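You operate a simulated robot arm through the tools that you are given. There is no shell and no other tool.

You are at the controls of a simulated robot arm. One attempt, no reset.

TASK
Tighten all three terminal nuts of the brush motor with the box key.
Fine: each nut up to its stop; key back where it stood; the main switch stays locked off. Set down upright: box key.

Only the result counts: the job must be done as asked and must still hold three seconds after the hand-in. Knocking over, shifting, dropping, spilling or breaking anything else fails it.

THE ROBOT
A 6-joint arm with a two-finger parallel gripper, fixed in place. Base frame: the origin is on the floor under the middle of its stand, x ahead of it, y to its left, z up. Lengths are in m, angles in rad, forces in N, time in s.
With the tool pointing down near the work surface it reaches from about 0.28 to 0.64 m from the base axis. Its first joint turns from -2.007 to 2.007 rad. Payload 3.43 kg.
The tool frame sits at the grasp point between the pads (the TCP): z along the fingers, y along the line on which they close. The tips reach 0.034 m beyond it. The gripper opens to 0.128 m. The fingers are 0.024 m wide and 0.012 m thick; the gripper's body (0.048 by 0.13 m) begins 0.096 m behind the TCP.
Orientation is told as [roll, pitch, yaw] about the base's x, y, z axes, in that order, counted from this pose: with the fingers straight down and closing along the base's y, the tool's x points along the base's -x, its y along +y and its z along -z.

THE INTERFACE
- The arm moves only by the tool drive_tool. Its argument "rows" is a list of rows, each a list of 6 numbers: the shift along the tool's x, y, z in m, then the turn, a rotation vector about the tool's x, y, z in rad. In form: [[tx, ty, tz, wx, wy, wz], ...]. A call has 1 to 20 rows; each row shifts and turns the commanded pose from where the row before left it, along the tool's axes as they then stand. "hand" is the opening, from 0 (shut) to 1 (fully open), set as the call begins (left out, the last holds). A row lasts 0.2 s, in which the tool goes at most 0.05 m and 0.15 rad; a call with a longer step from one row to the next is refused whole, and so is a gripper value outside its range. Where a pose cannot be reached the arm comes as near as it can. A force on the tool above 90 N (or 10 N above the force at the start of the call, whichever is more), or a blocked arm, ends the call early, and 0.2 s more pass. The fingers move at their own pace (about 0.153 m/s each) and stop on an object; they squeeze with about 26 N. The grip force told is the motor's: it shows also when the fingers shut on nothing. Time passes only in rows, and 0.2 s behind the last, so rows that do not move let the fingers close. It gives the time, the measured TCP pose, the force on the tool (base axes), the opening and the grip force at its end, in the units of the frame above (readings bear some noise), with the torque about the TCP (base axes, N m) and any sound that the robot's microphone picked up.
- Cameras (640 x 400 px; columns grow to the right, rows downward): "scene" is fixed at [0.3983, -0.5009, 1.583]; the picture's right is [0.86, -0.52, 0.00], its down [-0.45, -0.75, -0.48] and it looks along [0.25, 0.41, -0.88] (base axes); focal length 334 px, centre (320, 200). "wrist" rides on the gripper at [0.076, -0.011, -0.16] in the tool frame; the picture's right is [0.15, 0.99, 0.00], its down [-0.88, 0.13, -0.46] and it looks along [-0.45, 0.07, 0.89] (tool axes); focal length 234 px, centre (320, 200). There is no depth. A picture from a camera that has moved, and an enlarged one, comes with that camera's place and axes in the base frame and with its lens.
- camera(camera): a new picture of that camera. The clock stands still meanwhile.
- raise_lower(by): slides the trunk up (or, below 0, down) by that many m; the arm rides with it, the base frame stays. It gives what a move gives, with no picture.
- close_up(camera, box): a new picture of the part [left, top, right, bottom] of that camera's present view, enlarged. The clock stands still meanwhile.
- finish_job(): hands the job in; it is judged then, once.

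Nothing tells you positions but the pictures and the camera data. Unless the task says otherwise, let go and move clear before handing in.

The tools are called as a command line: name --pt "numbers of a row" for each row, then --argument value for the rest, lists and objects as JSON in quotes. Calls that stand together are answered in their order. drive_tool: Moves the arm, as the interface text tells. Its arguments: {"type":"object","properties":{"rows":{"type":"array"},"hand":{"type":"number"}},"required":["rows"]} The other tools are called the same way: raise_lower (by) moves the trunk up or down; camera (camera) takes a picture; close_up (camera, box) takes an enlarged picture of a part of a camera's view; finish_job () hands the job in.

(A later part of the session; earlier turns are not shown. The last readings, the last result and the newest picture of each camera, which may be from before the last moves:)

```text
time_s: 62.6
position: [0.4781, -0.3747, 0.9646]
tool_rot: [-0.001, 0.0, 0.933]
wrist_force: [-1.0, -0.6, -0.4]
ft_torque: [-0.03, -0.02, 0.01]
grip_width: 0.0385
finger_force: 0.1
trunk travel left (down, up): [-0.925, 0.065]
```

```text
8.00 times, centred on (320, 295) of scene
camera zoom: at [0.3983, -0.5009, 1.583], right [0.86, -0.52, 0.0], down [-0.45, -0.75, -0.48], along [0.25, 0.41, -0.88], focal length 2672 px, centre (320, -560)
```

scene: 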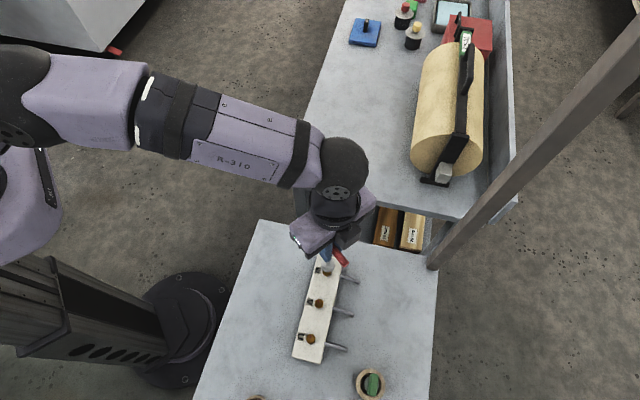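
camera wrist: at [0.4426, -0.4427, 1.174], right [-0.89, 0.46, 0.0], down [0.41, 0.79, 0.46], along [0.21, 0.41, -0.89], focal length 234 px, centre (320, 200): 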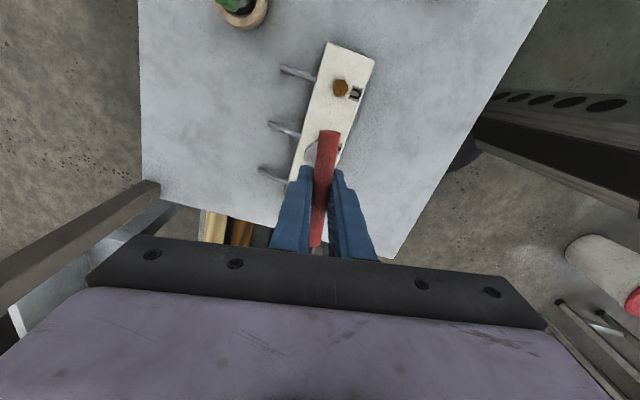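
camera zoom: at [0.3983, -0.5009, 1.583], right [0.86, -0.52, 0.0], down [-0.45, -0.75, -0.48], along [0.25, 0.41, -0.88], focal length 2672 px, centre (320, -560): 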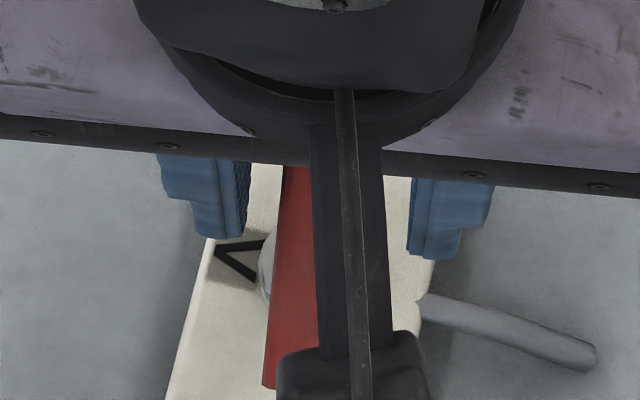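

The key stands upright on V by itself. The bar is about 2.4 mm toward tool +y, so I'll recentre and close.

drive_tool --pt "0.0004 0.0024 0 0 0 0" --pt "0 0 0 0 0 0" --hand 0.3

close_up --camera "wrist" --box '[260, 110, 390, 270]'

drive_tool --pt "0 0 0 0 0 0" --pt "0 0 0 0 0 0" --pt "0 0 0 0 0 0" --hand 0

close_up --camera "wrist" --box '[260, 110, 390, 270]'

```text
time_s: 63.2
position: [0.4762, -0.3729, 0.9642]
tool_rot: [0.001, 0.0, 0.934]
wrist_force: [0.3, 0.0, -0.2]
ft_torque: [0.0, 0.0, -0.04]
grip_width: 0.0384
finger_force: 0.0
trunk travel left (down, up): [-0.925, 0.065]
```

```text
2.50 times, centred on (325, 190) of wrist
camera zoom: at [0.441, -0.4404, 1.123], right [-0.88, 0.47, 0.0], down [0.42, 0.79, 0.46], along [0.21, 0.4, -0.89], focal length 585 px, centre (308, 225)
```

zoom: 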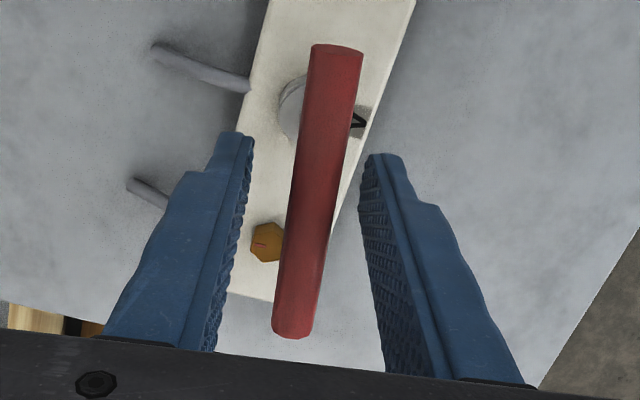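

```text
time_s: 64.0
position: [0.476, -0.3744, 0.9644]
tool_rot: [-0.001, -0.001, 0.933]
wrist_force: [-0.1, -0.3, 0.8]
ft_torque: [0.01, -0.01, -0.01]
grip_width: 0.0124
finger_force: 26.0
trunk travel left (down, up): [-0.925, 0.065]
```

```text
2.50 times, centred on (325, 190) of wrist
camera zoom: at [0.4409, -0.4403, 1.123], right [-0.88, 0.47, 0.0], down [0.42, 0.79, 0.46], along [0.21, 0.4, -0.89], focal length 585 px, centre (308, 225)
```

zoom: 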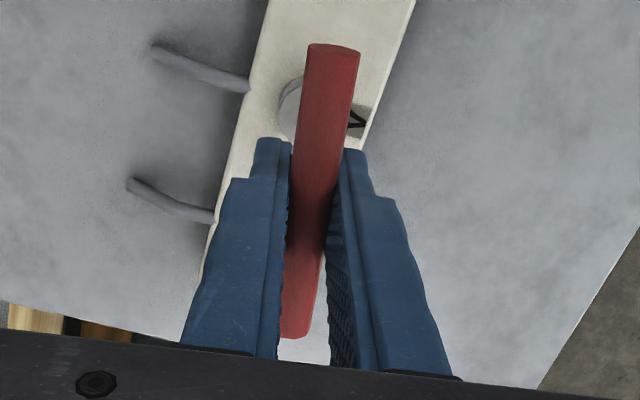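

Gripped straight now. I'll turn V clockwise, watching the torque.

drive_tool --pt "0 0 0 0 0 0.08" --pt "0 0 0 0 0 0.08" --pt "0 0 0 0 0 0"

drive_tool --pt "0 0 0 0 0 0.08" --pt "0 0 0 0 0 0.08" --pt "0 0 0 0 0 0"

drive_tool --pt "0 0 0 0 0 0.08" --pt "0 0 0 0 0 0.08" --pt "0 0 0 0 0 0"

drive_tool --pt "0 0 0 0 0 0.08" --pt "0 0 0 0 0 0.08" --pt "0 0 0 0 0 0"

```text
time_s: 64.8
position: [0.4758, -0.3731, 0.9631]
tool_rot: [0.0, 0.0, 0.773]
wrist_force: [1.8, 1.6, -0.3]
ft_torque: [0.12, -0.16, 0.02]
grip_width: 0.0127
finger_force: 26.0
trunk travel left (down, up): [-0.925, 0.065]
```

```text
time_s: 65.6
position: [0.476, -0.3719, 0.9647]
tool_rot: [-0.002, 0.0, 0.614]
wrist_force: [3.1, 2.8, 1.0]
ft_torque: [0.2, -0.3, 0.07]
grip_width: 0.0127
finger_force: 25.4
trunk travel left (down, up): [-0.925, 0.065]
```

```text
time_s: 66.4
position: [0.4757, -0.3735, 0.9643]
tool_rot: [0.001, 0.0, 0.455]
wrist_force: [6.7, 3.1, 0.3]
ft_torque: [0.29, -0.63, 0.0]
grip_width: 0.0129
finger_force: 26.3
trunk travel left (down, up): [-0.925, 0.065]
```

```text
time_s: 67.2
position: [0.4748, -0.3737, 0.9642]
tool_rot: [-0.001, 0.001, 0.292]
wrist_force: [5.0, 0.7, 2.2]
ft_torque: [0.13, -0.52, 0.01]
grip_width: 0.013
finger_force: 26.0
trunk travel left (down, up): [-0.925, 0.065]
```

I'll trim the +x side load and continue turning.

drive_tool --pt "-0.0015 0 0 0 0 0.08" --pt "0 0 0 0 0 0.08" --pt "0 0 0 0 0 0"

drive_tool --pt "0 0 0 0 0 0.08" --pt "0 0 0 0 0 0.08" --pt "0 0 0 0 0 0"

drive_tool --pt "0 0 0 0 0 0.08" --pt "0 0 0 0 0 0.08" --pt "0 0 0 0 0 0"

drive_tool --pt "0 0 0 0 0 0.08" --pt "0 0 0 0 0 0.08" --pt "0 0 0 0 0 0"

```text
time_s: 68.0
position: [0.4757, -0.3742, 0.9648]
tool_rot: [-0.001, 0.002, 0.136]
wrist_force: [0.6, -1.8, 3.3]
ft_torque: [-0.05, 0.06, 0.05]
grip_width: 0.0131
finger_force: 26.0
trunk travel left (down, up): [-0.925, 0.065]
```

```text
time_s: 68.8
position: [0.4777, -0.3736, 0.9639]
tool_rot: [0.0, 0.002, -0.026]
wrist_force: [-1.0, -0.9, 3.0]
ft_torque: [0.0, 0.19, 0.06]
grip_width: 0.0131
finger_force: 25.9
trunk travel left (down, up): [-0.925, 0.065]
```

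```text
time_s: 69.6
position: [0.4769, -0.3731, 0.9644]
tool_rot: [0.002, 0.0, -0.186]
wrist_force: [-2.1, -1.2, 4.9]
ft_torque: [0.0, 0.21, 0.03]
grip_width: 0.0134
finger_force: 25.6
trunk travel left (down, up): [-0.925, 0.065]
```

```text
time_s: 70.4
position: [0.4764, -0.3736, 0.9641]
tool_rot: [0.0, -0.001, -0.346]
wrist_force: [1.2, -2.0, 4.5]
ft_torque: [-0.03, -0.06, 0.05]
grip_width: 0.0127
finger_force: 26.1
trunk travel left (down, up): [-0.925, 0.065]
```

drive_tool --pt "0 0 0 0 0 0.08" --pt "0 0 0 0 0 0.08" --pt "0 0 0 0 0 0"

drive_tool --pt "0 0 0 0 0 0.08" --pt "0 0 0 0 0 0.08" --pt "0 0 0 0 0 0"

drive_tool --pt "0 0 0 0 0 0.08" --pt "0 0 0 0 0 0.08" --pt "0 0 0 0 0 0"

```text
time_s: 71.2
position: [0.4776, -0.3738, 0.964]
tool_rot: [0.0, -0.001, -0.505]
wrist_force: [2.0, -2.1, 6.6]
ft_torque: [-0.19, -0.25, 0.05]
grip_width: 0.0128
finger_force: 26.2
trunk travel left (down, up): [-0.925, 0.065]
```

```text
time_s: 72.0
position: [0.4782, -0.3727, 0.9644]
tool_rot: [0.0, 0.0, -0.665]
wrist_force: [4.3, -4.8, 3.9]
ft_torque: [-0.33, -0.42, 0.01]
grip_width: 0.0128
finger_force: 25.4
trunk travel left (down, up): [-0.925, 0.065]
```

```text
time_s: 72.8
position: [0.4778, -0.3734, 0.9656]
tool_rot: [0.0, 0.001, -0.825]
wrist_force: [4.5, -8.1, 3.8]
ft_torque: [-0.52, -0.4, 0.03]
grip_width: 0.0127
finger_force: 26.2
trunk travel left (down, up): [-0.925, 0.065]
```

drive_tool --pt "-0.0016 -0.0004 0 0 0 0.08" --pt "0 0 0 0 0 0.08" --pt "0 0 0 0 0 0"

drive_tool --pt "0 0 0 0 0 0.08" --pt "0 0 0 0 0 0.08" --pt "0 0 0 0 0 0"

drive_tool --pt "0 0 0 0 0 0.08" --pt "0 0 0 0 0 0"

drive_tool --pt "0 0 0 0 0 0.08" --pt "0 0 0 0 0 0"

```text
time_s: 73.6
position: [0.4769, -0.3739, 0.9647]
tool_rot: [0.0, 0.002, -0.987]
wrist_force: [3.3, -2.8, 3.0]
ft_torque: [-0.3, -0.28, 0.03]
grip_width: 0.0128
finger_force: 25.8
trunk travel left (down, up): [-0.925, 0.065]
```

```text
time_s: 74.4
position: [0.478, -0.3756, 0.9639]
tool_rot: [0.0, 0.002, -1.145]
wrist_force: [0.0, -4.3, 1.9]
ft_torque: [-0.37, -0.07, 0.02]
grip_width: 0.0131
finger_force: 26.5
trunk travel left (down, up): [-0.925, 0.065]
```

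```text
time_s: 75.0
position: [0.4768, -0.3756, 0.9647]
tool_rot: [-0.001, 0.001, -1.226]
wrist_force: [0.0, -2.8, 1.9]
ft_torque: [-0.13, 0.0, 0.05]
grip_width: 0.0129
finger_force: 26.3
trunk travel left (down, up): [-0.925, 0.065]
```

```text
time_s: 75.6
position: [0.4782, -0.3748, 0.9646]
tool_rot: [0.0, 0.001, -1.305]
wrist_force: [-1.8, -4.5, 0.9]
ft_torque: [-0.35, 0.04, 0.03]
grip_width: 0.013
finger_force: 26.2
trunk travel left (down, up): [-0.925, 0.065]
```

drive_tool --pt "0 0 0 0 0 0.08" --pt "0 0 0 0 0 0"

drive_tool --pt "0 0 0 0 0 0.08" --pt "0 0 0 0 0 0"

drive_tool --pt "0 0 0 0 0 0.08" --pt "0 0 0 0 0 0"

drive_tool --pt "0 0 0 0 0 0.08" --pt "0 0 0 0 0 0"

```text
time_s: 76.2
position: [0.4785, -0.3753, 0.9648]
tool_rot: [0.002, 0.0, -1.386]
wrist_force: [-1.8, -5.1, 0.9]
ft_torque: [-0.47, 0.02, 0.05]
grip_width: 0.0129
finger_force: 26.2
trunk travel left (down, up): [-0.925, 0.065]
```

```text
time_s: 76.8
position: [0.4772, -0.3757, 0.9643]
tool_rot: [0.001, 0.001, -1.465]
wrist_force: [0.0, -5.9, 3.2]
ft_torque: [-0.51, -0.01, 0.1]
grip_width: 0.0131
finger_force: 25.8
trunk travel left (down, up): [-0.925, 0.065]
```

```text
time_s: 77.4
position: [0.4783, -0.3753, 0.965]
tool_rot: [0.001, -0.004, -1.544]
wrist_force: [-2.0, -7.1, 6.7]
ft_torque: [-0.53, -0.01, 0.46]
grip_width: 0.0132
finger_force: 26.1
trunk travel left (down, up): [-0.925, 0.065]
```

```text
time_s: 78.0
position: [0.4774, -0.3753, 0.9645]
tool_rot: [0.004, -0.001, -1.625]
wrist_force: [-1.6, -7.3, 6.9]
ft_torque: [-0.32, -0.05, 0.6]
grip_width: 0.0145
finger_force: 26.2
trunk travel left (down, up): [-0.925, 0.065]
```

The torque again rises sharply past -1.46 (0.6 N·m now), so V is at its stop. I'll unwind to about -1.46 and lift off.

drive_tool --pt "0 0 0 0 0 -0.05" --pt "0 0 0 0 0 -0.04" --pt "0 0 0 0 0 0"

drive_tool --pt "0 0 0 0 0 -0.035" --pt "0 0 0 0 0 0"

drive_tool --pt "0 0 0 0 0 -0.03" --pt "0 0 0 0 0 0"

```text
time_s: 78.8
position: [0.4765, -0.3753, 0.965]
tool_rot: [0.0, 0.0, -1.534]
wrist_force: [-1.1, -2.6, 8.2]
ft_torque: [0.05, 0.03, 0.32]
grip_width: 0.013
finger_force: 26.7
trunk travel left (down, up): [-0.925, 0.065]
```

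```text
time_s: 79.4
position: [0.4763, -0.3738, 0.9634]
tool_rot: [0.001, 0.0, -1.496]
wrist_force: [-2.1, 0.5, 9.2]
ft_torque: [0.19, -0.01, 0.23]
grip_width: 0.0129
finger_force: 26.1
trunk travel left (down, up): [-0.925, 0.065]
```

```text
time_s: 80.0
position: [0.4773, -0.3749, 0.9651]
tool_rot: [0.0, 0.002, -1.468]
wrist_force: [-1.3, 2.5, 6.9]
ft_torque: [0.35, 0.04, 0.09]
grip_width: 0.0131
finger_force: 25.9
trunk travel left (down, up): [-0.925, 0.065]
```

The wind-up is gone. While the key stands on V I'll open the fingers and check its position so I can re-grip it straight.

drive_tool --pt "0 0 0 0 0 -0.01" --pt "0 0 -0.001 0 0 0" --pt "0 0 0 0 0 0"

drive_tool --pt "0 0 0 0 0 0" --pt "0 0 0 0 0 0" --pt "0 0 0 0 0 0" --hand 0.3

close_up --camera "wrist" --box '[260, 110, 390, 270]'

camera --camera "wrist"

close_up --camera "scene" --box '[280, 250, 360, 320]'

```text
time_s: 80.8
position: [0.4777, -0.3754, 0.9644]
tool_rot: [-0.003, 0.003, -1.459]
wrist_force: [-1.8, 2.5, -0.6]
ft_torque: [0.35, 0.08, 0.02]
grip_width: 0.0133
finger_force: 26.1
trunk travel left (down, up): [-0.925, 0.065]
```

```text
time_s: 81.6
position: [0.4773, -0.3746, 0.9648]
tool_rot: [0.0, 0.0, -1.46]
wrist_force: [0.7, 0.5, -0.9]
ft_torque: [0.03, -0.01, -0.01]
grip_width: 0.0383
finger_force: 0.1
trunk travel left (down, up): [-0.925, 0.065]
```

```text
2.50 times, centred on (325, 190) of wrist
camera zoom: at [0.4591, -0.3008, 1.1237], right [0.97, 0.26, 0.0], down [0.23, -0.86, 0.46], along [0.12, -0.44, -0.89], focal length 585 px, centre (308, 225)
```

zoom: 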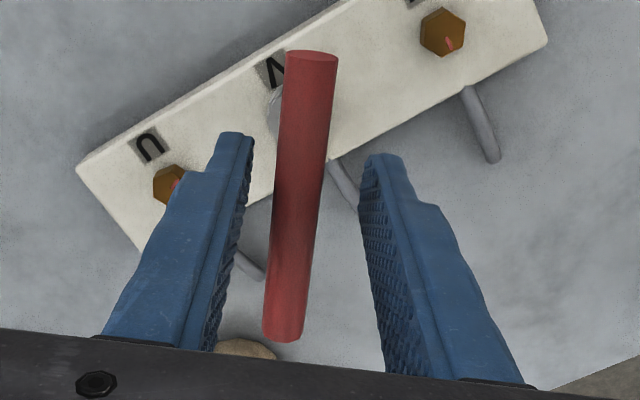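

```text
taken
camera wrist: at [0.4591, -0.3008, 1.1237], right [0.97, 0.26, 0.0], down [0.23, -0.86, 0.46], along [0.12, -0.44, -0.89], focal length 234 px, centre (320, 200)
```

wrist: 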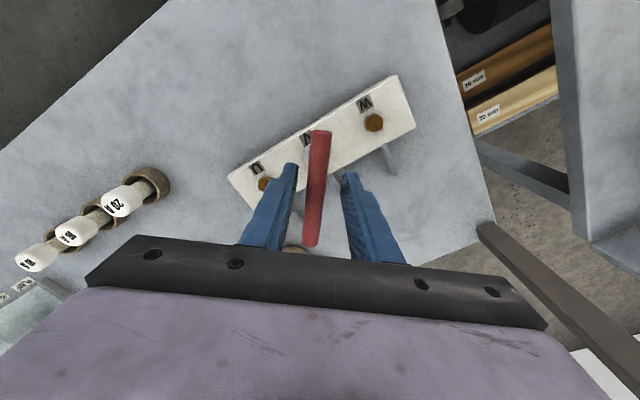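

```text
5.71 times, centred on (320, 285) of scene
camera zoom: at [0.3983, -0.5009, 1.583], right [0.86, -0.52, 0.0], down [-0.45, -0.75, -0.48], along [0.25, 0.41, -0.88], focal length 1908 px, centre (320, -286)
```

zoom: 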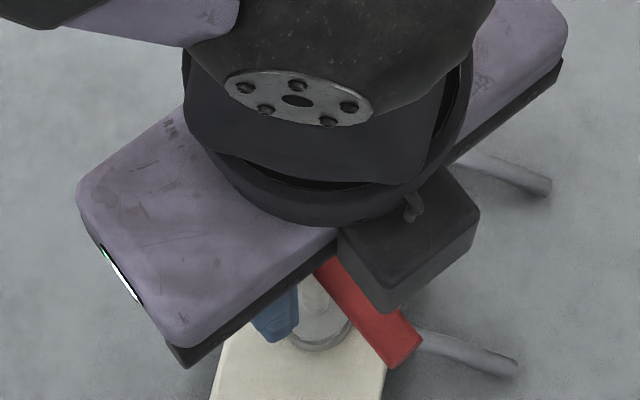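

The key leans slightly in the hex clearance toward tool -y. Closing with the TCP kept over the nut axis will push it upright, so I'll recentre along the bar and close, then check.

drive_tool --pt "-0.002 0 0 0 0 0" --pt "0 0 0 0 0 0" --pt "0 0 0 0 0 0" --hand 0.3

drive_tool --pt "0 0 0 0 0 0" --pt "0 0 0 0 0 0" --pt "0 0 0 0 0 0" --hand 0

close_up --camera "wrist" --box '[260, 110, 390, 270]'

```text
time_s: 82.4
position: [0.4769, -0.3775, 0.9654]
tool_rot: [0.0, 0.0, -1.458]
wrist_force: [-0.4, 0.3, 0.2]
ft_torque: [0.01, 0.0, 0.02]
grip_width: 0.0386
finger_force: 0.1
trunk travel left (down, up): [-0.925, 0.065]
```

```text
time_s: 83.2
position: [0.4768, -0.3772, 0.9648]
tool_rot: [0.0, -0.001, -1.459]
wrist_force: [0.6, 0.3, 0.5]
ft_torque: [-0.06, 0.01, 0.05]
grip_width: 0.0131
finger_force: 25.9
trunk travel left (down, up): [-0.925, 0.065]
```

```text
2.50 times, centred on (325, 190) of wrist
camera zoom: at [0.4588, -0.303, 1.1235], right [0.97, 0.26, 0.0], down [0.23, -0.86, 0.46], along [0.12, -0.44, -0.89], focal length 585 px, centre (308, 225)
```

zoom: 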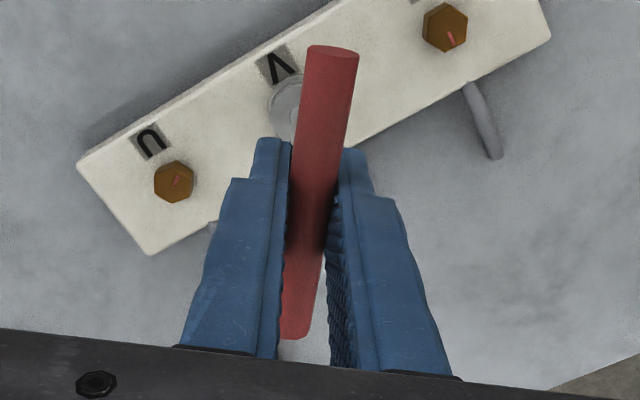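

The socket sits about 3 mm toward tool -y of the bar, so the key now leans the other way slightly. With the socket still held by the nut, I'll shift the grip to make it upright.

drive_tool --pt "0.001 -0.001 0 0 0 0" --pt "0.0015 -0.0017 0 0 0 0" --pt "0 0 0 0 0 0"

close_up --camera "wrist" --box '[260, 110, 390, 270]'

```text
time_s: 84.0
position: [0.4745, -0.3764, 0.9633]
tool_rot: [0.002, -0.002, -1.458]
wrist_force: [0.7, -8.0, 1.2]
ft_torque: [-0.72, -0.1, 0.04]
grip_width: 0.0129
finger_force: 25.5
trunk travel left (down, up): [-0.925, 0.065]
```

```text
2.50 times, centred on (325, 190) of wrist
camera zoom: at [0.4562, -0.3013, 1.1232], right [0.97, 0.26, 0.0], down [0.23, -0.86, 0.46], along [0.12, -0.44, -0.89], focal length 585 px, centre (308, 225)
```

zoom: 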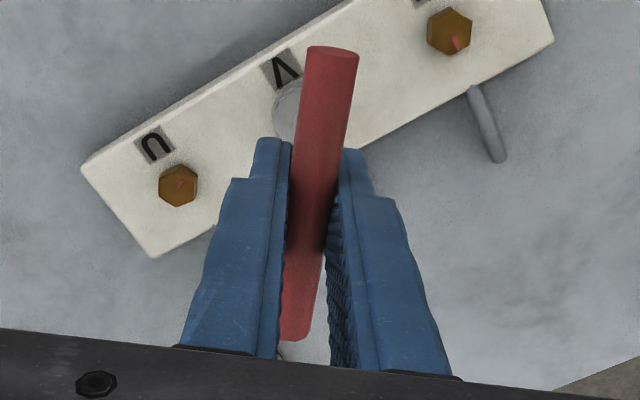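

The bar direction was already fine (8 N pushback there), so I'll undo that part.

drive_tool --pt "-0.0022 0 0 0 0 0" --pt "0 0 0 0 0 0"

close_up --camera "wrist" --box '[260, 110, 390, 270]'

```text
time_s: 84.6
position: [0.4746, -0.3764, 0.9641]
tool_rot: [-0.002, 0.002, -1.46]
wrist_force: [1.0, -2.4, 2.1]
ft_torque: [-0.21, -0.08, 0.05]
grip_width: 0.0128
finger_force: 25.7
trunk travel left (down, up): [-0.925, 0.065]
```

```text
2.50 times, centred on (325, 190) of wrist
camera zoom: at [0.4562, -0.302, 1.1234], right [0.97, 0.26, 0.0], down [0.23, -0.86, 0.45], along [0.12, -0.44, -0.89], focal length 585 px, centre (308, 225)
```

zoom: 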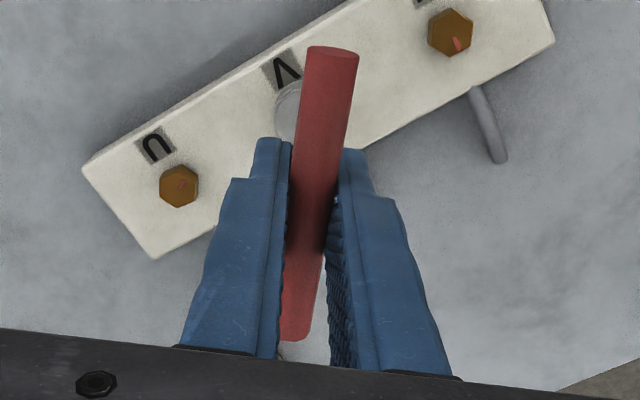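

The key is nearly upright with low side load. I'll lift it off V and check V's mark as I move toward U.

drive_tool --pt "0 0 -0.004 0 0 0" --pt "0 0 -0.006 0 0 0" --pt "0 0 -0.01 0 0 0" --pt "0 0 -0.014 0 0 0" --pt "0 0 -0.016 0 0 0" --pt "0 0 0 0 0 0"

close_up --camera "wrist" --box '[260, 110, 390, 270]'

```text
time_s: 86.0
position: [0.4746, -0.3765, 1.0161]
tool_rot: [0.0, 0.0, -1.458]
wrist_force: [-0.6, 0.0, -0.3]
ft_torque: [0.01, 0.0, -0.05]
grip_width: 0.0128
finger_force: 26.0
trunk travel left (down, up): [-0.925, 0.065]
```

```text
2.50 times, centred on (325, 190) of wrist
camera zoom: at [0.4569, -0.3022, 1.1739], right [0.97, 0.26, 0.0], down [0.23, -0.86, 0.46], along [0.12, -0.44, -0.89], focal length 585 px, centre (308, 225)
```

zoom: 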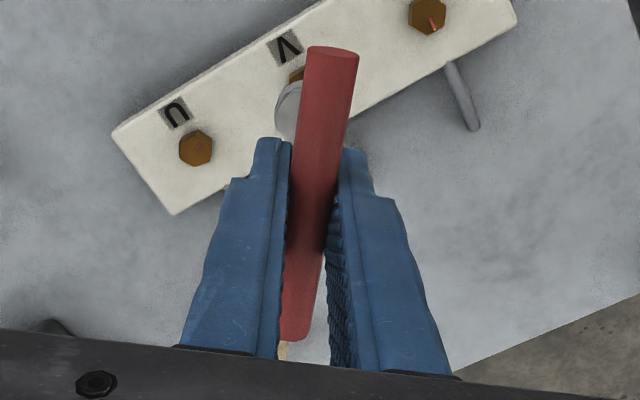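

Clean lift. Moving across to above U, then turning back to about 38° for U's corner bearing.

drive_tool --pt "-0.006 -0.0075 0 0 0 0" --pt "-0.012 -0.015 0 0 0 0" --pt "-0.012 -0.015 0 0 0 0" --pt "-0.0128 -0.0158 0 0 0 0" --pt "0 0 0 0 0 0"

close_up --camera "wrist" --box '[260, 80, 420, 190]'

drive_tool --pt "0 0 0 0 0 -0.07" --pt "0 0 0 0 0 -0.14" --pt "0 0 0 0 0 -0.14" --pt "0 0 0 0 0 -0.14" --pt "0 0 0 0 0 -0.14" --pt "0 0 0 0 0 -0.14" --pt "0 0 0 0 0 -0.14" --pt "0 0 0 0 0 -0.14" --pt "0 0 0 0 0 -0.14" --pt "0 0 0 0 0 -0.14" --pt "0 0 0 0 0 -0.14" --pt "0 0 0 0 0 -0.14" --pt "0 0 0 0 0 -0.14" --pt "0 0 0 0 0 -0.14" --pt "0 0 0 0 0 -0.14" --pt "0 0 0 0 0 -0.09" --pt "0 0 0 0 0 0" --pt "0 0 0 0 0 0"

camera --camera "wrist"

camera --camera "scene"

```text
time_s: 87.2
position: [0.4283, -0.4249, 1.015]
tool_rot: [0.0, 0.0, -1.459]
wrist_force: [-0.4, 1.0, -1.6]
ft_torque: [0.02, -0.02, 0.0]
grip_width: 0.0126
finger_force: 25.9
trunk travel left (down, up): [-0.925, 0.065]
```

```text
3.64 times, centred on (340, 135) of wrist
camera zoom: at [0.4089, -0.3518, 1.1735], right [0.97, 0.26, 0.0], down [0.23, -0.86, 0.46], along [0.12, -0.44, -0.89], focal length 852 px, centre (247, 436)
```

zoom: 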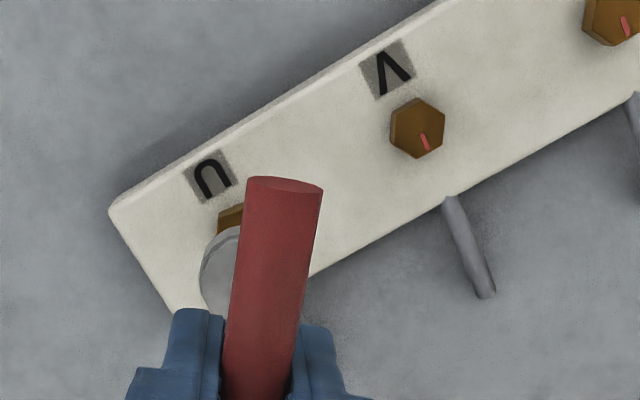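

```text
time_s: 91.0
position: [0.4277, -0.4247, 1.0161]
tool_rot: [0.0, 0.0, 0.663]
wrist_force: [-0.6, -0.3, -0.4]
ft_torque: [-0.04, -0.01, 0.05]
grip_width: 0.0129
finger_force: 25.7
trunk travel left (down, up): [-0.925, 0.065]
```

```text
taken
camera wrist: at [0.3753, -0.4804, 1.1743], right [-0.72, 0.69, 0.0], down [0.61, 0.64, 0.46], along [0.31, 0.33, -0.89], focal length 234 px, centre (320, 200)
```

wrist: 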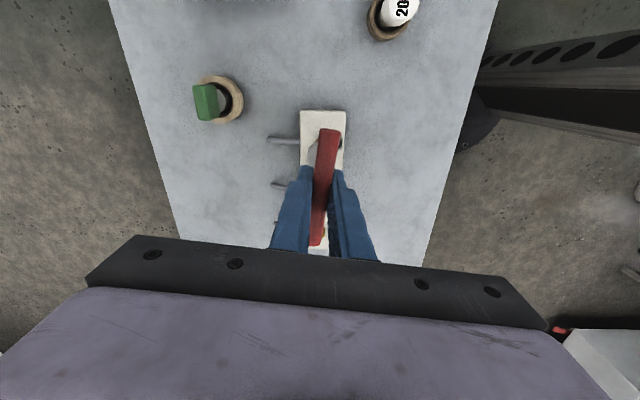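

```text
taken
```

scene: 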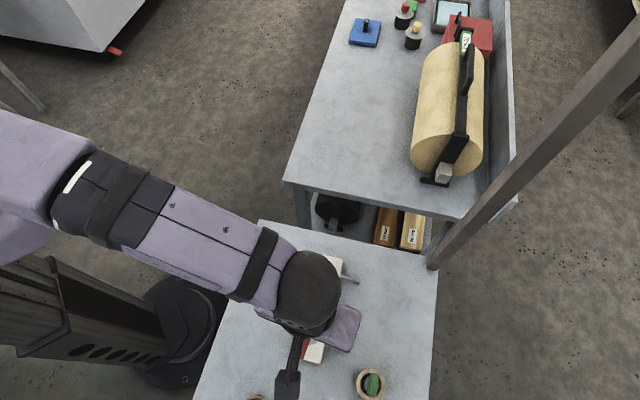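

V's mark now points the same way as W's. I'm over U; I'll check key posture in the grip and alignment with the nut.

close_up --camera "wrist" --box '[260, 110, 390, 270]'

close_up --camera "wrist" --box '[290, 120, 350, 170]'

close_up --camera "scene" --box '[270, 310, 350, 370]'

```text
2.50 times, centred on (325, 190) of wrist
camera zoom: at [0.3753, -0.4804, 1.1743], right [-0.72, 0.69, 0.0], down [0.61, 0.64, 0.46], along [0.31, 0.33, -0.89], focal length 585 px, centre (308, 225)
```

zoom: 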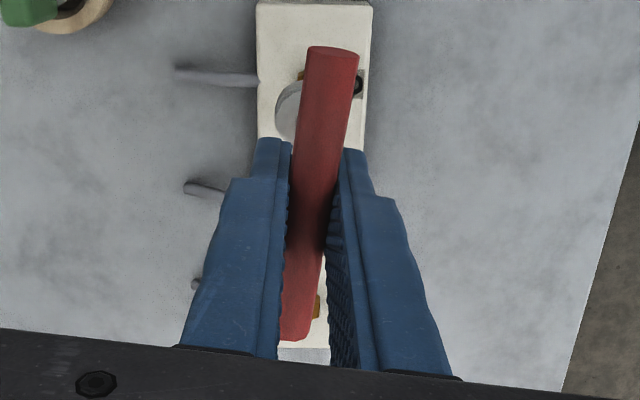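

```text
8.00 times, centred on (320, 145) of wrist
camera zoom: at [0.3753, -0.4804, 1.1743], right [-0.72, 0.69, 0.0], down [0.61, 0.64, 0.46], along [0.31, 0.33, -0.89], focal length 1873 px, centre (320, 640)
```

zoom: 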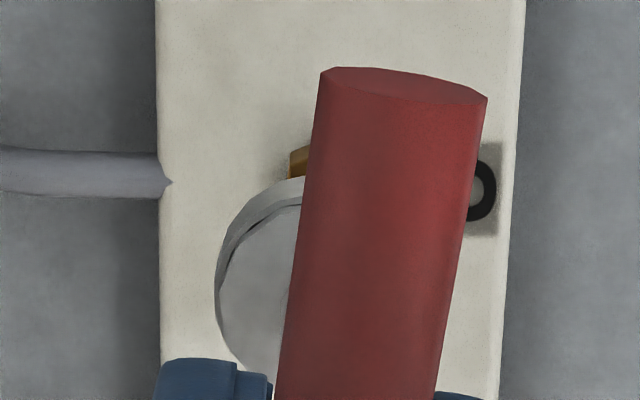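

```text
6.67 times, centred on (310, 340) of scene
camera zoom: at [0.3983, -0.5009, 1.583], right [0.86, -0.52, 0.0], down [-0.45, -0.75, -0.48], along [0.25, 0.41, -0.88], focal length 2226 px, centre (387, -733)
```

zoom: 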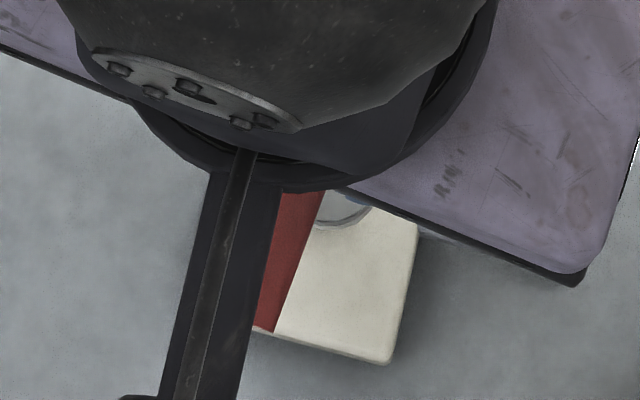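

The socket needs to go about 2.5 mm toward tool +y and 1 mm in +x, and has about 1° lean. I'll correct both and lower toward U.

drive_tool --pt "0.0012 0.0008 0 -0.018 0 0" --pt "0 0 0 0 0 0" --pt "0 0 0 0 0 0"

close_up --camera "wrist" --box '[290, 120, 350, 170]'

```text
time_s: 91.8
position: [0.4265, -0.4257, 1.0158]
tool_rot: [0.017, -0.001, 0.663]
wrist_force: [0.2, 0.7, -0.7]
ft_torque: [-0.02, -0.02, 0.02]
grip_width: 0.0127
finger_force: 25.4
trunk travel left (down, up): [-0.925, 0.065]
```

```text
8.00 times, centred on (320, 145) of wrist
camera zoom: at [0.3758, -0.4823, 1.174], right [-0.72, 0.69, 0.02], down [0.62, 0.64, 0.46], along [0.3, 0.34, -0.89], focal length 1873 px, centre (320, 640)
```

zoom: 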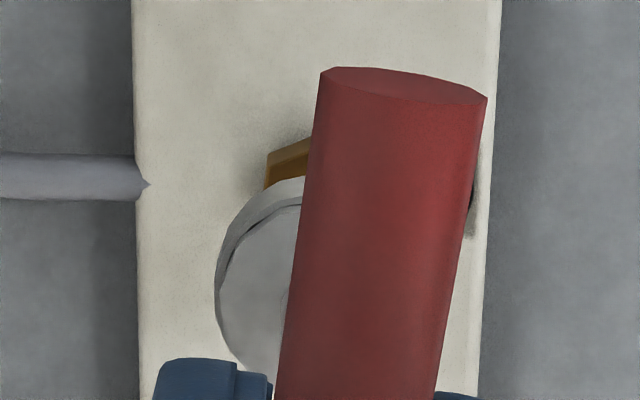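

This view now matches the one at V before it seated cleanly, so I'll apply the same small trims and descend.

drive_tool --pt "-0.001 -0.0008 0 0 0 0" --pt "0 -0.0002 0.012 0 0 0" --pt "0 -0.0002 0.012 0 0 0" --pt "0 -0.0002 0.01 0 0 0" --pt "0 0 0 0 0 0"

close_up --camera "wrist" --box '[290, 120, 350, 170]'

drive_tool --pt "0 0 0.001 0 0 0" --pt "0 0 0.001 0 0 0" --pt "0 0 0 0 0 0"

drive_tool --pt "0 0 0.001 0 0 0" --pt "0 0 0.001 0 0 0" --pt "0 0 0 0 0 0"

```text
time_s: 93.0
position: [0.4257, -0.4237, 0.9826]
tool_rot: [0.016, 0.0, 0.661]
wrist_force: [0.1, -0.9, -1.0]
ft_torque: [-0.01, 0.02, 0.01]
grip_width: 0.0131
finger_force: 26.0
trunk travel left (down, up): [-0.925, 0.065]
```

```text
8.00 times, centred on (320, 145) of wrist
camera zoom: at [0.3756, -0.4827, 1.1412], right [-0.72, 0.69, 0.02], down [0.62, 0.64, 0.46], along [0.31, 0.34, -0.89], focal length 1873 px, centre (320, 640)
```

zoom: 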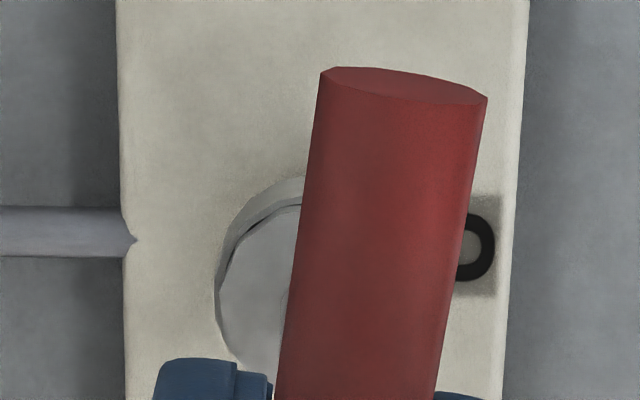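

```text
time_s: 93.8
position: [0.4265, -0.4261, 0.9793]
tool_rot: [0.016, 0.0, 0.663]
wrist_force: [-0.2, -0.5, -0.1]
ft_torque: [0.0, 0.0, 0.01]
grip_width: 0.0127
finger_force: 25.6
trunk travel left (down, up): [-0.925, 0.065]
```

```text
time_s: 94.6
position: [0.427, -0.4254, 0.9768]
tool_rot: [0.018, -0.001, 0.662]
wrist_force: [0.2, 0.6, -0.6]
ft_torque: [-0.01, -0.02, -0.02]
grip_width: 0.0129
finger_force: 26.2
trunk travel left (down, up): [-0.925, 0.065]
```

drive_tool --pt "0 0 0.001 0 0 0" --pt "0 0 0 0 0 0"

drive_tool --pt "0 0 0.001 0 0 0" --pt "0 0 0 0 0 0"

drive_tool --pt "0 0 0.001 0 0 0" --pt "0 0 0 0 0 0"

drive_tool --pt "0 0 0.001 0 0 0" --pt "0 0 0 0 0 0"

```text
time_s: 95.2
position: [0.427, -0.4254, 0.977]
tool_rot: [0.016, -0.001, 0.662]
wrist_force: [-0.4, 0.3, -0.7]
ft_torque: [-0.02, 0.0, -0.03]
grip_width: 0.0131
finger_force: 26.1
trunk travel left (down, up): [-0.925, 0.065]
```

```text
time_s: 95.8
position: [0.4277, -0.4248, 0.9759]
tool_rot: [0.016, 0.0, 0.663]
wrist_force: [0.0, -1.0, -1.3]
ft_torque: [0.0, 0.0, -0.02]
grip_width: 0.0131
finger_force: 25.9
trunk travel left (down, up): [-0.925, 0.065]
```

```text
time_s: 96.4
position: [0.4285, -0.4247, 0.974]
tool_rot: [0.018, 0.001, 0.662]
wrist_force: [0.0, 0.0, -1.2]
ft_torque: [0.05, -0.02, -0.01]
grip_width: 0.0126
finger_force: 25.4
trunk travel left (down, up): [-0.925, 0.065]
```

```text
time_s: 97.0
position: [0.4277, -0.4244, 0.9738]
tool_rot: [0.017, 0.0, 0.661]
wrist_force: [0.1, 0.2, -0.5]
ft_torque: [0.0, 0.01, 0.0]
grip_width: 0.0127
finger_force: 25.9
trunk travel left (down, up): [-0.925, 0.065]
```

Still no resistance; the socket should be starting over nut U. Continuing down.

drive_tool --pt "0 0 0.0015 0 0 0" --pt "0 0 0.0015 0 0 0" --pt "0 0 0 0 0 0"

drive_tool --pt "0 0 0.0015 0 0 0" --pt "0 0 0.0015 0 0 0" --pt "0 0 0 0 0 0"

drive_tool --pt "0 0 0.001 0 0 0" --pt "0 0 0 0 0 0"

drive_tool --pt "0 0 0.001 0 0 0" --pt "0 0 0 0 0 0"

```text
time_s: 97.8
position: [0.4261, -0.425, 0.9692]
tool_rot: [0.017, 0.0, 0.663]
wrist_force: [-1.0, 0.5, 0.5]
ft_torque: [-0.01, 0.04, 0.03]
grip_width: 0.0129
finger_force: 26.3
trunk travel left (down, up): [-0.925, 0.065]
```

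```text
time_s: 98.6
position: [0.4279, -0.426, 0.9662]
tool_rot: [0.019, 0.001, 0.66]
wrist_force: [-1.3, -0.2, -1.3]
ft_torque: [-0.04, 0.13, 0.01]
grip_width: 0.0128
finger_force: 25.8
trunk travel left (down, up): [-0.925, 0.065]
```

```text
time_s: 99.2
position: [0.4284, -0.4241, 0.9663]
tool_rot: [0.016, 0.001, 0.661]
wrist_force: [-0.6, -0.8, 0.0]
ft_torque: [-0.12, 0.08, 0.03]
grip_width: 0.0128
finger_force: 25.8
trunk travel left (down, up): [-0.925, 0.065]
```

```text
time_s: 99.8
position: [0.4278, -0.4263, 0.9657]
tool_rot: [0.017, -0.001, 0.661]
wrist_force: [-0.6, -1.2, -0.5]
ft_torque: [-0.04, 0.01, 0.01]
grip_width: 0.0129
finger_force: 25.8
trunk travel left (down, up): [-0.925, 0.065]
```

drive_tool --pt "0 0 0.001 0 0 0" --pt "0 0 0 0 0 0"

drive_tool --pt "0 0 0.001 0 0 0" --pt "0 0 0 0 0 0"

close_up --camera "wrist" --box '[260, 110, 390, 270]'

```text
time_s: 100.4
position: [0.4276, -0.4252, 0.9648]
tool_rot: [0.018, -0.001, 0.66]
wrist_force: [-0.3, -0.3, 1.0]
ft_torque: [-0.03, 0.05, -0.02]
grip_width: 0.0129
finger_force: 26.4
trunk travel left (down, up): [-0.925, 0.065]
```

```text
time_s: 101.0
position: [0.4276, -0.4246, 0.9641]
tool_rot: [0.015, 0.001, 0.662]
wrist_force: [-0.4, 0.5, 6.0]
ft_torque: [-0.12, 0.01, 0.01]
grip_width: 0.0127
finger_force: 26.1
trunk travel left (down, up): [-0.925, 0.065]
```

```text
2.50 times, centred on (325, 190) of wrist
camera zoom: at [0.3768, -0.4821, 1.1233], right [-0.72, 0.69, 0.02], down [0.62, 0.64, 0.46], along [0.31, 0.34, -0.89], focal length 585 px, centre (308, 225)
```

zoom: 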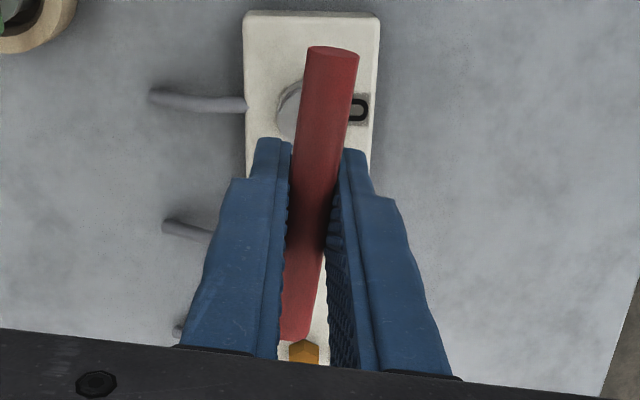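

U is seated at 6 N with the key upright. I'll level the tool and start turning clockwise.

drive_tool --pt "0 0 -0.0005 0.018 0 0" --pt "0 0 0 0 0 0"

drive_tool --pt "0 0 0 0 0 0.08" --pt "0 0 0 0 0 0.08" --pt "0 0 0 0 0 0"

drive_tool --pt "0 0 0 0 0 0.08" --pt "0 0 0 0 0 0.08" --pt "0 0 0 0 0 0"

drive_tool --pt "0 0 0 0 0 0.08" --pt "0 0 0 0 0 0.08" --pt "0 0 0 0 0 0"

```text
time_s: 101.6
position: [0.4264, -0.4234, 0.964]
tool_rot: [-0.002, 0.0, 0.661]
wrist_force: [-0.8, 0.6, 6.2]
ft_torque: [0.01, 0.07, -0.04]
grip_width: 0.0128
finger_force: 26.1
trunk travel left (down, up): [-0.925, 0.065]
```

```text
time_s: 102.4
position: [0.4284, -0.4245, 0.9653]
tool_rot: [0.001, 0.0, 0.499]
wrist_force: [-1.6, 0.0, 5.5]
ft_torque: [-0.09, 0.18, 0.04]
grip_width: 0.013
finger_force: 25.5
trunk travel left (down, up): [-0.925, 0.065]
```

```text
time_s: 103.2
position: [0.4253, -0.4241, 0.9653]
tool_rot: [-0.001, 0.001, 0.341]
wrist_force: [-1.2, 0.0, 2.2]
ft_torque: [-0.06, 0.16, 0.01]
grip_width: 0.0128
finger_force: 26.0
trunk travel left (down, up): [-0.925, 0.065]
```

```text
time_s: 104.0
position: [0.4251, -0.4243, 0.9646]
tool_rot: [0.002, 0.0, 0.181]
wrist_force: [-1.8, -1.7, -0.1]
ft_torque: [-0.08, 0.21, 0.02]
grip_width: 0.0129
finger_force: 25.4
trunk travel left (down, up): [-0.925, 0.065]
```

Turning smoothly with low side load. Continuing.

drive_tool --pt "0 0 0 0 0 0.08" --pt "0 0 0 0 0 0.08" --pt "0 0 0 0 0 0"

drive_tool --pt "0 0 0 0 0 0.08" --pt "0 0 0 0 0 0.08" --pt "0 0 0 0 0 0"

drive_tool --pt "0 0 0 0 0 0.08" --pt "0 0 0 0 0 0.08" --pt "0 0 0 0 0 0"

drive_tool --pt "0 0 0 0 0 0.08" --pt "0 0 0 0 0 0.08" --pt "0 0 0 0 0 0"

```text
time_s: 104.8
position: [0.4287, -0.4247, 0.9642]
tool_rot: [-0.001, 0.001, 0.021]
wrist_force: [-3.6, -0.3, 1.2]
ft_torque: [0.04, 0.39, 0.01]
grip_width: 0.0131
finger_force: 25.9
trunk travel left (down, up): [-0.925, 0.065]
```

```text
time_s: 105.6
position: [0.4258, -0.4241, 0.9655]
tool_rot: [0.001, 0.0, -0.141]
wrist_force: [-4.0, 0.0, -0.3]
ft_torque: [0.01, 0.47, 0.01]
grip_width: 0.013
finger_force: 26.4
trunk travel left (down, up): [-0.925, 0.065]
```

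```text
time_s: 106.4
position: [0.4259, -0.423, 0.9638]
tool_rot: [0.0, -0.002, -0.3]
wrist_force: [-2.9, -0.1, 2.5]
ft_torque: [0.07, 0.36, -0.01]
grip_width: 0.0131
finger_force: 25.9
trunk travel left (down, up): [-0.925, 0.065]
```

```text
time_s: 107.2
position: [0.4263, -0.4255, 0.9634]
tool_rot: [0.0, -0.001, -0.46]
wrist_force: [-2.9, 0.1, 2.7]
ft_torque: [0.16, 0.32, 0.02]
grip_width: 0.0127
finger_force: 25.5
trunk travel left (down, up): [-0.925, 0.065]
```

drive_tool --pt "0.0007 -0.0003 0 0 0 0.08" --pt "0 0 0 0 0 0.08" --pt "0 0 0 0 0 0"

drive_tool --pt "0 0 0 0 0 0.08" --pt "0 0 0 0 0 0.08" --pt "0 0 0 0 0 0"

drive_tool --pt "0 0 0 0 0 0.08" --pt "0 0 0 0 0 0.08" --pt "0 0 0 0 0 0"

drive_tool --pt "0 0 0 0 0 0.08" --pt "0 0 0 0 0 0.08" --pt "0 0 0 0 0 0"

```text
time_s: 108.0
position: [0.4261, -0.4242, 0.9648]
tool_rot: [0.0, -0.001, -0.619]
wrist_force: [0.1, -0.7, 2.2]
ft_torque: [0.05, -0.02, 0.03]
grip_width: 0.0129
finger_force: 26.2
trunk travel left (down, up): [-0.925, 0.065]
```

```text
time_s: 108.8
position: [0.4255, -0.4255, 0.9646]
tool_rot: [0.0, -0.001, -0.778]
wrist_force: [1.6, -4.0, 2.6]
ft_torque: [-0.25, -0.18, 0.01]
grip_width: 0.0129
finger_force: 26.4
trunk travel left (down, up): [-0.925, 0.065]
```

```text
time_s: 109.6
position: [0.4258, -0.4243, 0.9642]
tool_rot: [-0.001, -0.002, -0.938]
wrist_force: [2.2, -5.2, 6.0]
ft_torque: [-0.39, -0.24, 0.04]
grip_width: 0.0132
finger_force: 25.7
trunk travel left (down, up): [-0.925, 0.065]
```

```text
time_s: 110.4
position: [0.427, -0.4238, 0.9644]
tool_rot: [0.002, -0.002, -1.098]
wrist_force: [2.3, -7.4, 5.3]
ft_torque: [-0.53, -0.29, 0.03]
grip_width: 0.013
finger_force: 26.3
trunk travel left (down, up): [-0.925, 0.065]
```

drive_tool --pt "-0.0016 -0.0003 0 0 0 0.08" --pt "0 0 0 0 0 0.08" --pt "0 0 0 0 0 0"

drive_tool --pt "0 0 0 0 0 0.08" --pt "0 0 0 0 0 0"

drive_tool --pt "0 0 0 0 0 0.08" --pt "0 0 0 0 0 0"

drive_tool --pt "0 0 0 0 0 0.08" --pt "0 0 0 0 0 0"

```text
time_s: 111.2
position: [0.4255, -0.4251, 0.9651]
tool_rot: [0.0, 0.001, -1.258]
wrist_force: [0.8, -2.5, 6.9]
ft_torque: [-0.2, -0.06, 0.06]
grip_width: 0.013
finger_force: 26.0
trunk travel left (down, up): [-0.925, 0.065]
```

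```text
time_s: 111.8
position: [0.4262, -0.426, 0.9642]
tool_rot: [0.001, -0.001, -1.338]
wrist_force: [-1.9, -1.9, 6.8]
ft_torque: [-0.08, 0.03, 0.03]
grip_width: 0.0131
finger_force: 26.2
trunk travel left (down, up): [-0.925, 0.065]
```

```text
time_s: 112.4
position: [0.4264, -0.4245, 0.964]
tool_rot: [0.0, 0.0, -1.418]
wrist_force: [-1.9, -0.3, 7.0]
ft_torque: [0.06, 0.06, 0.02]
grip_width: 0.0128
finger_force: 26.3
trunk travel left (down, up): [-0.925, 0.065]
```

```text
time_s: 113.0
position: [0.4274, -0.4255, 0.9643]
tool_rot: [0.002, -0.001, -1.497]
wrist_force: [-2.6, 0.1, 9.5]
ft_torque: [0.18, 0.04, 0.21]
grip_width: 0.013
finger_force: 26.4
trunk travel left (down, up): [-0.925, 0.065]
```

The torque is starting to rise at the same bearing as the other two. Two more small steps to press it firmly against the stop.

drive_tool --pt "0 0 -0.0005 0 0 0.08" --pt "0 0 0 0 0 0"

drive_tool --pt "0 0 0 0 0 0.08" --pt "0 0 0 0 0 0"

```text
time_s: 113.6
position: [0.4265, -0.4266, 0.9651]
tool_rot: [0.0, 0.0, -1.577]
wrist_force: [-2.3, -0.5, 6.3]
ft_torque: [0.0, 0.0, 0.52]
grip_width: 0.0134
finger_force: 26.1
trunk travel left (down, up): [-0.925, 0.065]
```

```text
time_s: 114.2
position: [0.4263, -0.4255, 0.9644]
tool_rot: [0.001, 0.001, -1.658]
wrist_force: [-4.0, -1.8, 4.7]
ft_torque: [-0.1, -0.04, 0.61]
grip_width: 0.0146
finger_force: 25.9
trunk travel left (down, up): [-0.925, 0.065]
```

U is at its stop (0.6 N·m with the bar starting to twist). Unwinding the tool to about -1.46.

drive_tool --pt "0 0 0 0 0 -0.06" --pt "0 0 0 0 0 -0.06" --pt "0 0 0 0 0 0"

drive_tool --pt "0 0 0 0 0 -0.04" --pt "0 0 0 0 0 0"

drive_tool --pt "0 0 0 0 0 -0.03" --pt "0 0 0 0 0 0"

close_up --camera "wrist" --box '[260, 110, 390, 270]'

```text
time_s: 115.0
position: [0.427, -0.4254, 0.9649]
tool_rot: [-0.002, 0.005, -1.536]
wrist_force: [-4.0, 1.8, -0.4]
ft_torque: [0.24, 0.03, 0.19]
grip_width: 0.0127
finger_force: 26.3
trunk travel left (down, up): [-0.925, 0.065]
```

```text
time_s: 115.6
position: [0.4276, -0.4261, 0.9644]
tool_rot: [0.0, 0.003, -1.496]
wrist_force: [-3.0, 3.7, -3.8]
ft_torque: [0.44, 0.07, 0.13]
grip_width: 0.0127
finger_force: 26.5
trunk travel left (down, up): [-0.925, 0.065]
```

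```text
time_s: 116.2
position: [0.4264, -0.4252, 0.9654]
tool_rot: [-0.001, 0.001, -1.465]
wrist_force: [0.6, 5.5, -5.4]
ft_torque: [0.52, 0.05, 0.04]
grip_width: 0.0128
finger_force: 25.9
trunk travel left (down, up): [-0.925, 0.065]
```

```text
2.50 times, centred on (325, 190) of wrist
camera zoom: at [0.4095, -0.3513, 1.1232], right [0.97, 0.25, 0.0], down [0.22, -0.86, 0.45], along [0.11, -0.44, -0.89], focal length 585 px, centre (308, 225)
```

zoom: 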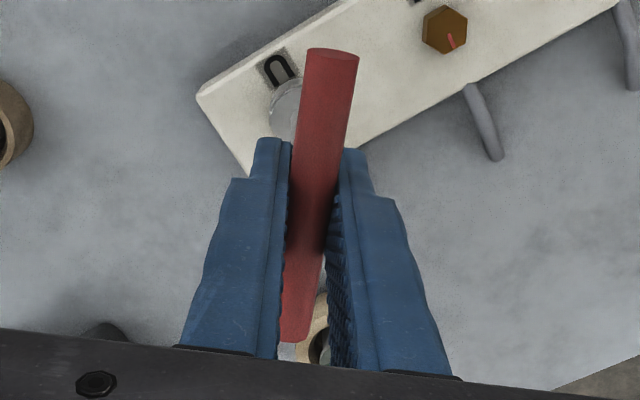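

The torque is relieved. I'll trim the residual side load and lift off slowly.

drive_tool --pt "0.001 0 0 0 0 0" --pt "0 0 -0.001 0 0 0" --pt "0 0 0 0 0 0"

drive_tool --pt "0 0 -0.002 0 0 0" --pt "0 0 -0.003 0 0 0" --pt "0 0 0 0 0 0"

drive_tool --pt "0 0 -0.006 0 0 0" --pt "0 0 -0.01 0 0 0" --pt "0 0 -0.014 0 0 0" --pt "0 0 -0.014 0 0 0" --pt "0 0 0 0 0 0"

camera --camera "wrist"

close_up --camera "wrist" --box '[260, 110, 390, 270]'

```text
time_s: 117.0
position: [0.427, -0.4257, 0.9657]
tool_rot: [0.001, -0.002, -1.468]
wrist_force: [-0.9, 2.7, -3.7]
ft_torque: [0.21, 0.02, 0.01]
grip_width: 0.0129
finger_force: 25.6
trunk travel left (down, up): [-0.925, 0.065]
```

```text
time_s: 117.8
position: [0.4255, -0.426, 0.9704]
tool_rot: [0.002, -0.003, -1.466]
wrist_force: [0.1, 0.2, -1.4]
ft_torque: [-0.01, -0.04, 0.0]
grip_width: 0.0134
finger_force: 26.0
trunk travel left (down, up): [-0.925, 0.065]
```

```text
time_s: 119.0
position: [0.4263, -0.425, 1.0148]
tool_rot: [0.0, 0.001, -1.469]
wrist_force: [0.1, -0.6, -1.8]
ft_torque: [-0.05, 0.03, -0.04]
grip_width: 0.0129
finger_force: 25.8
trunk travel left (down, up): [-0.925, 0.065]
```

```text
taken
camera wrist: at [0.4087, -0.3506, 1.1729], right [0.97, 0.25, 0.0], down [0.22, -0.86, 0.46], along [0.11, -0.44, -0.89], focal length 234 px, centre (320, 200)
```

wrist: 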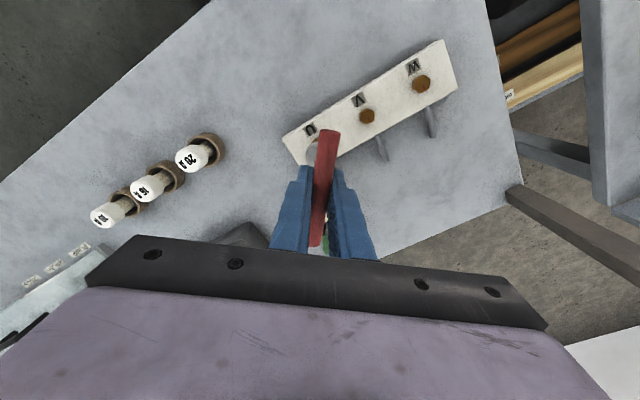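

```text
2.50 times, centred on (325, 190) of wrist
camera zoom: at [0.4087, -0.3506, 1.1729], right [0.97, 0.25, 0.0], down [0.22, -0.86, 0.46], along [0.11, -0.44, -0.89], focal length 585 px, centre (308, 225)
```

zoom: 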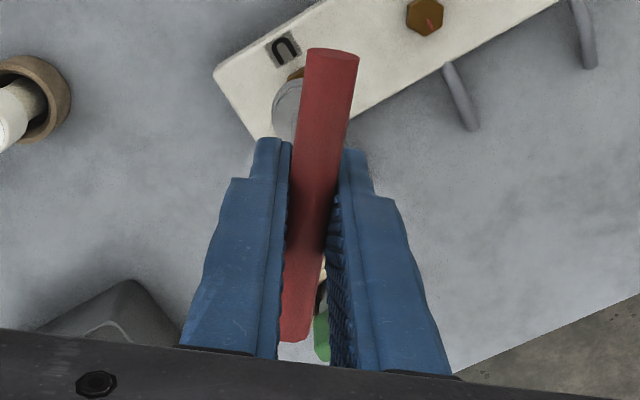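

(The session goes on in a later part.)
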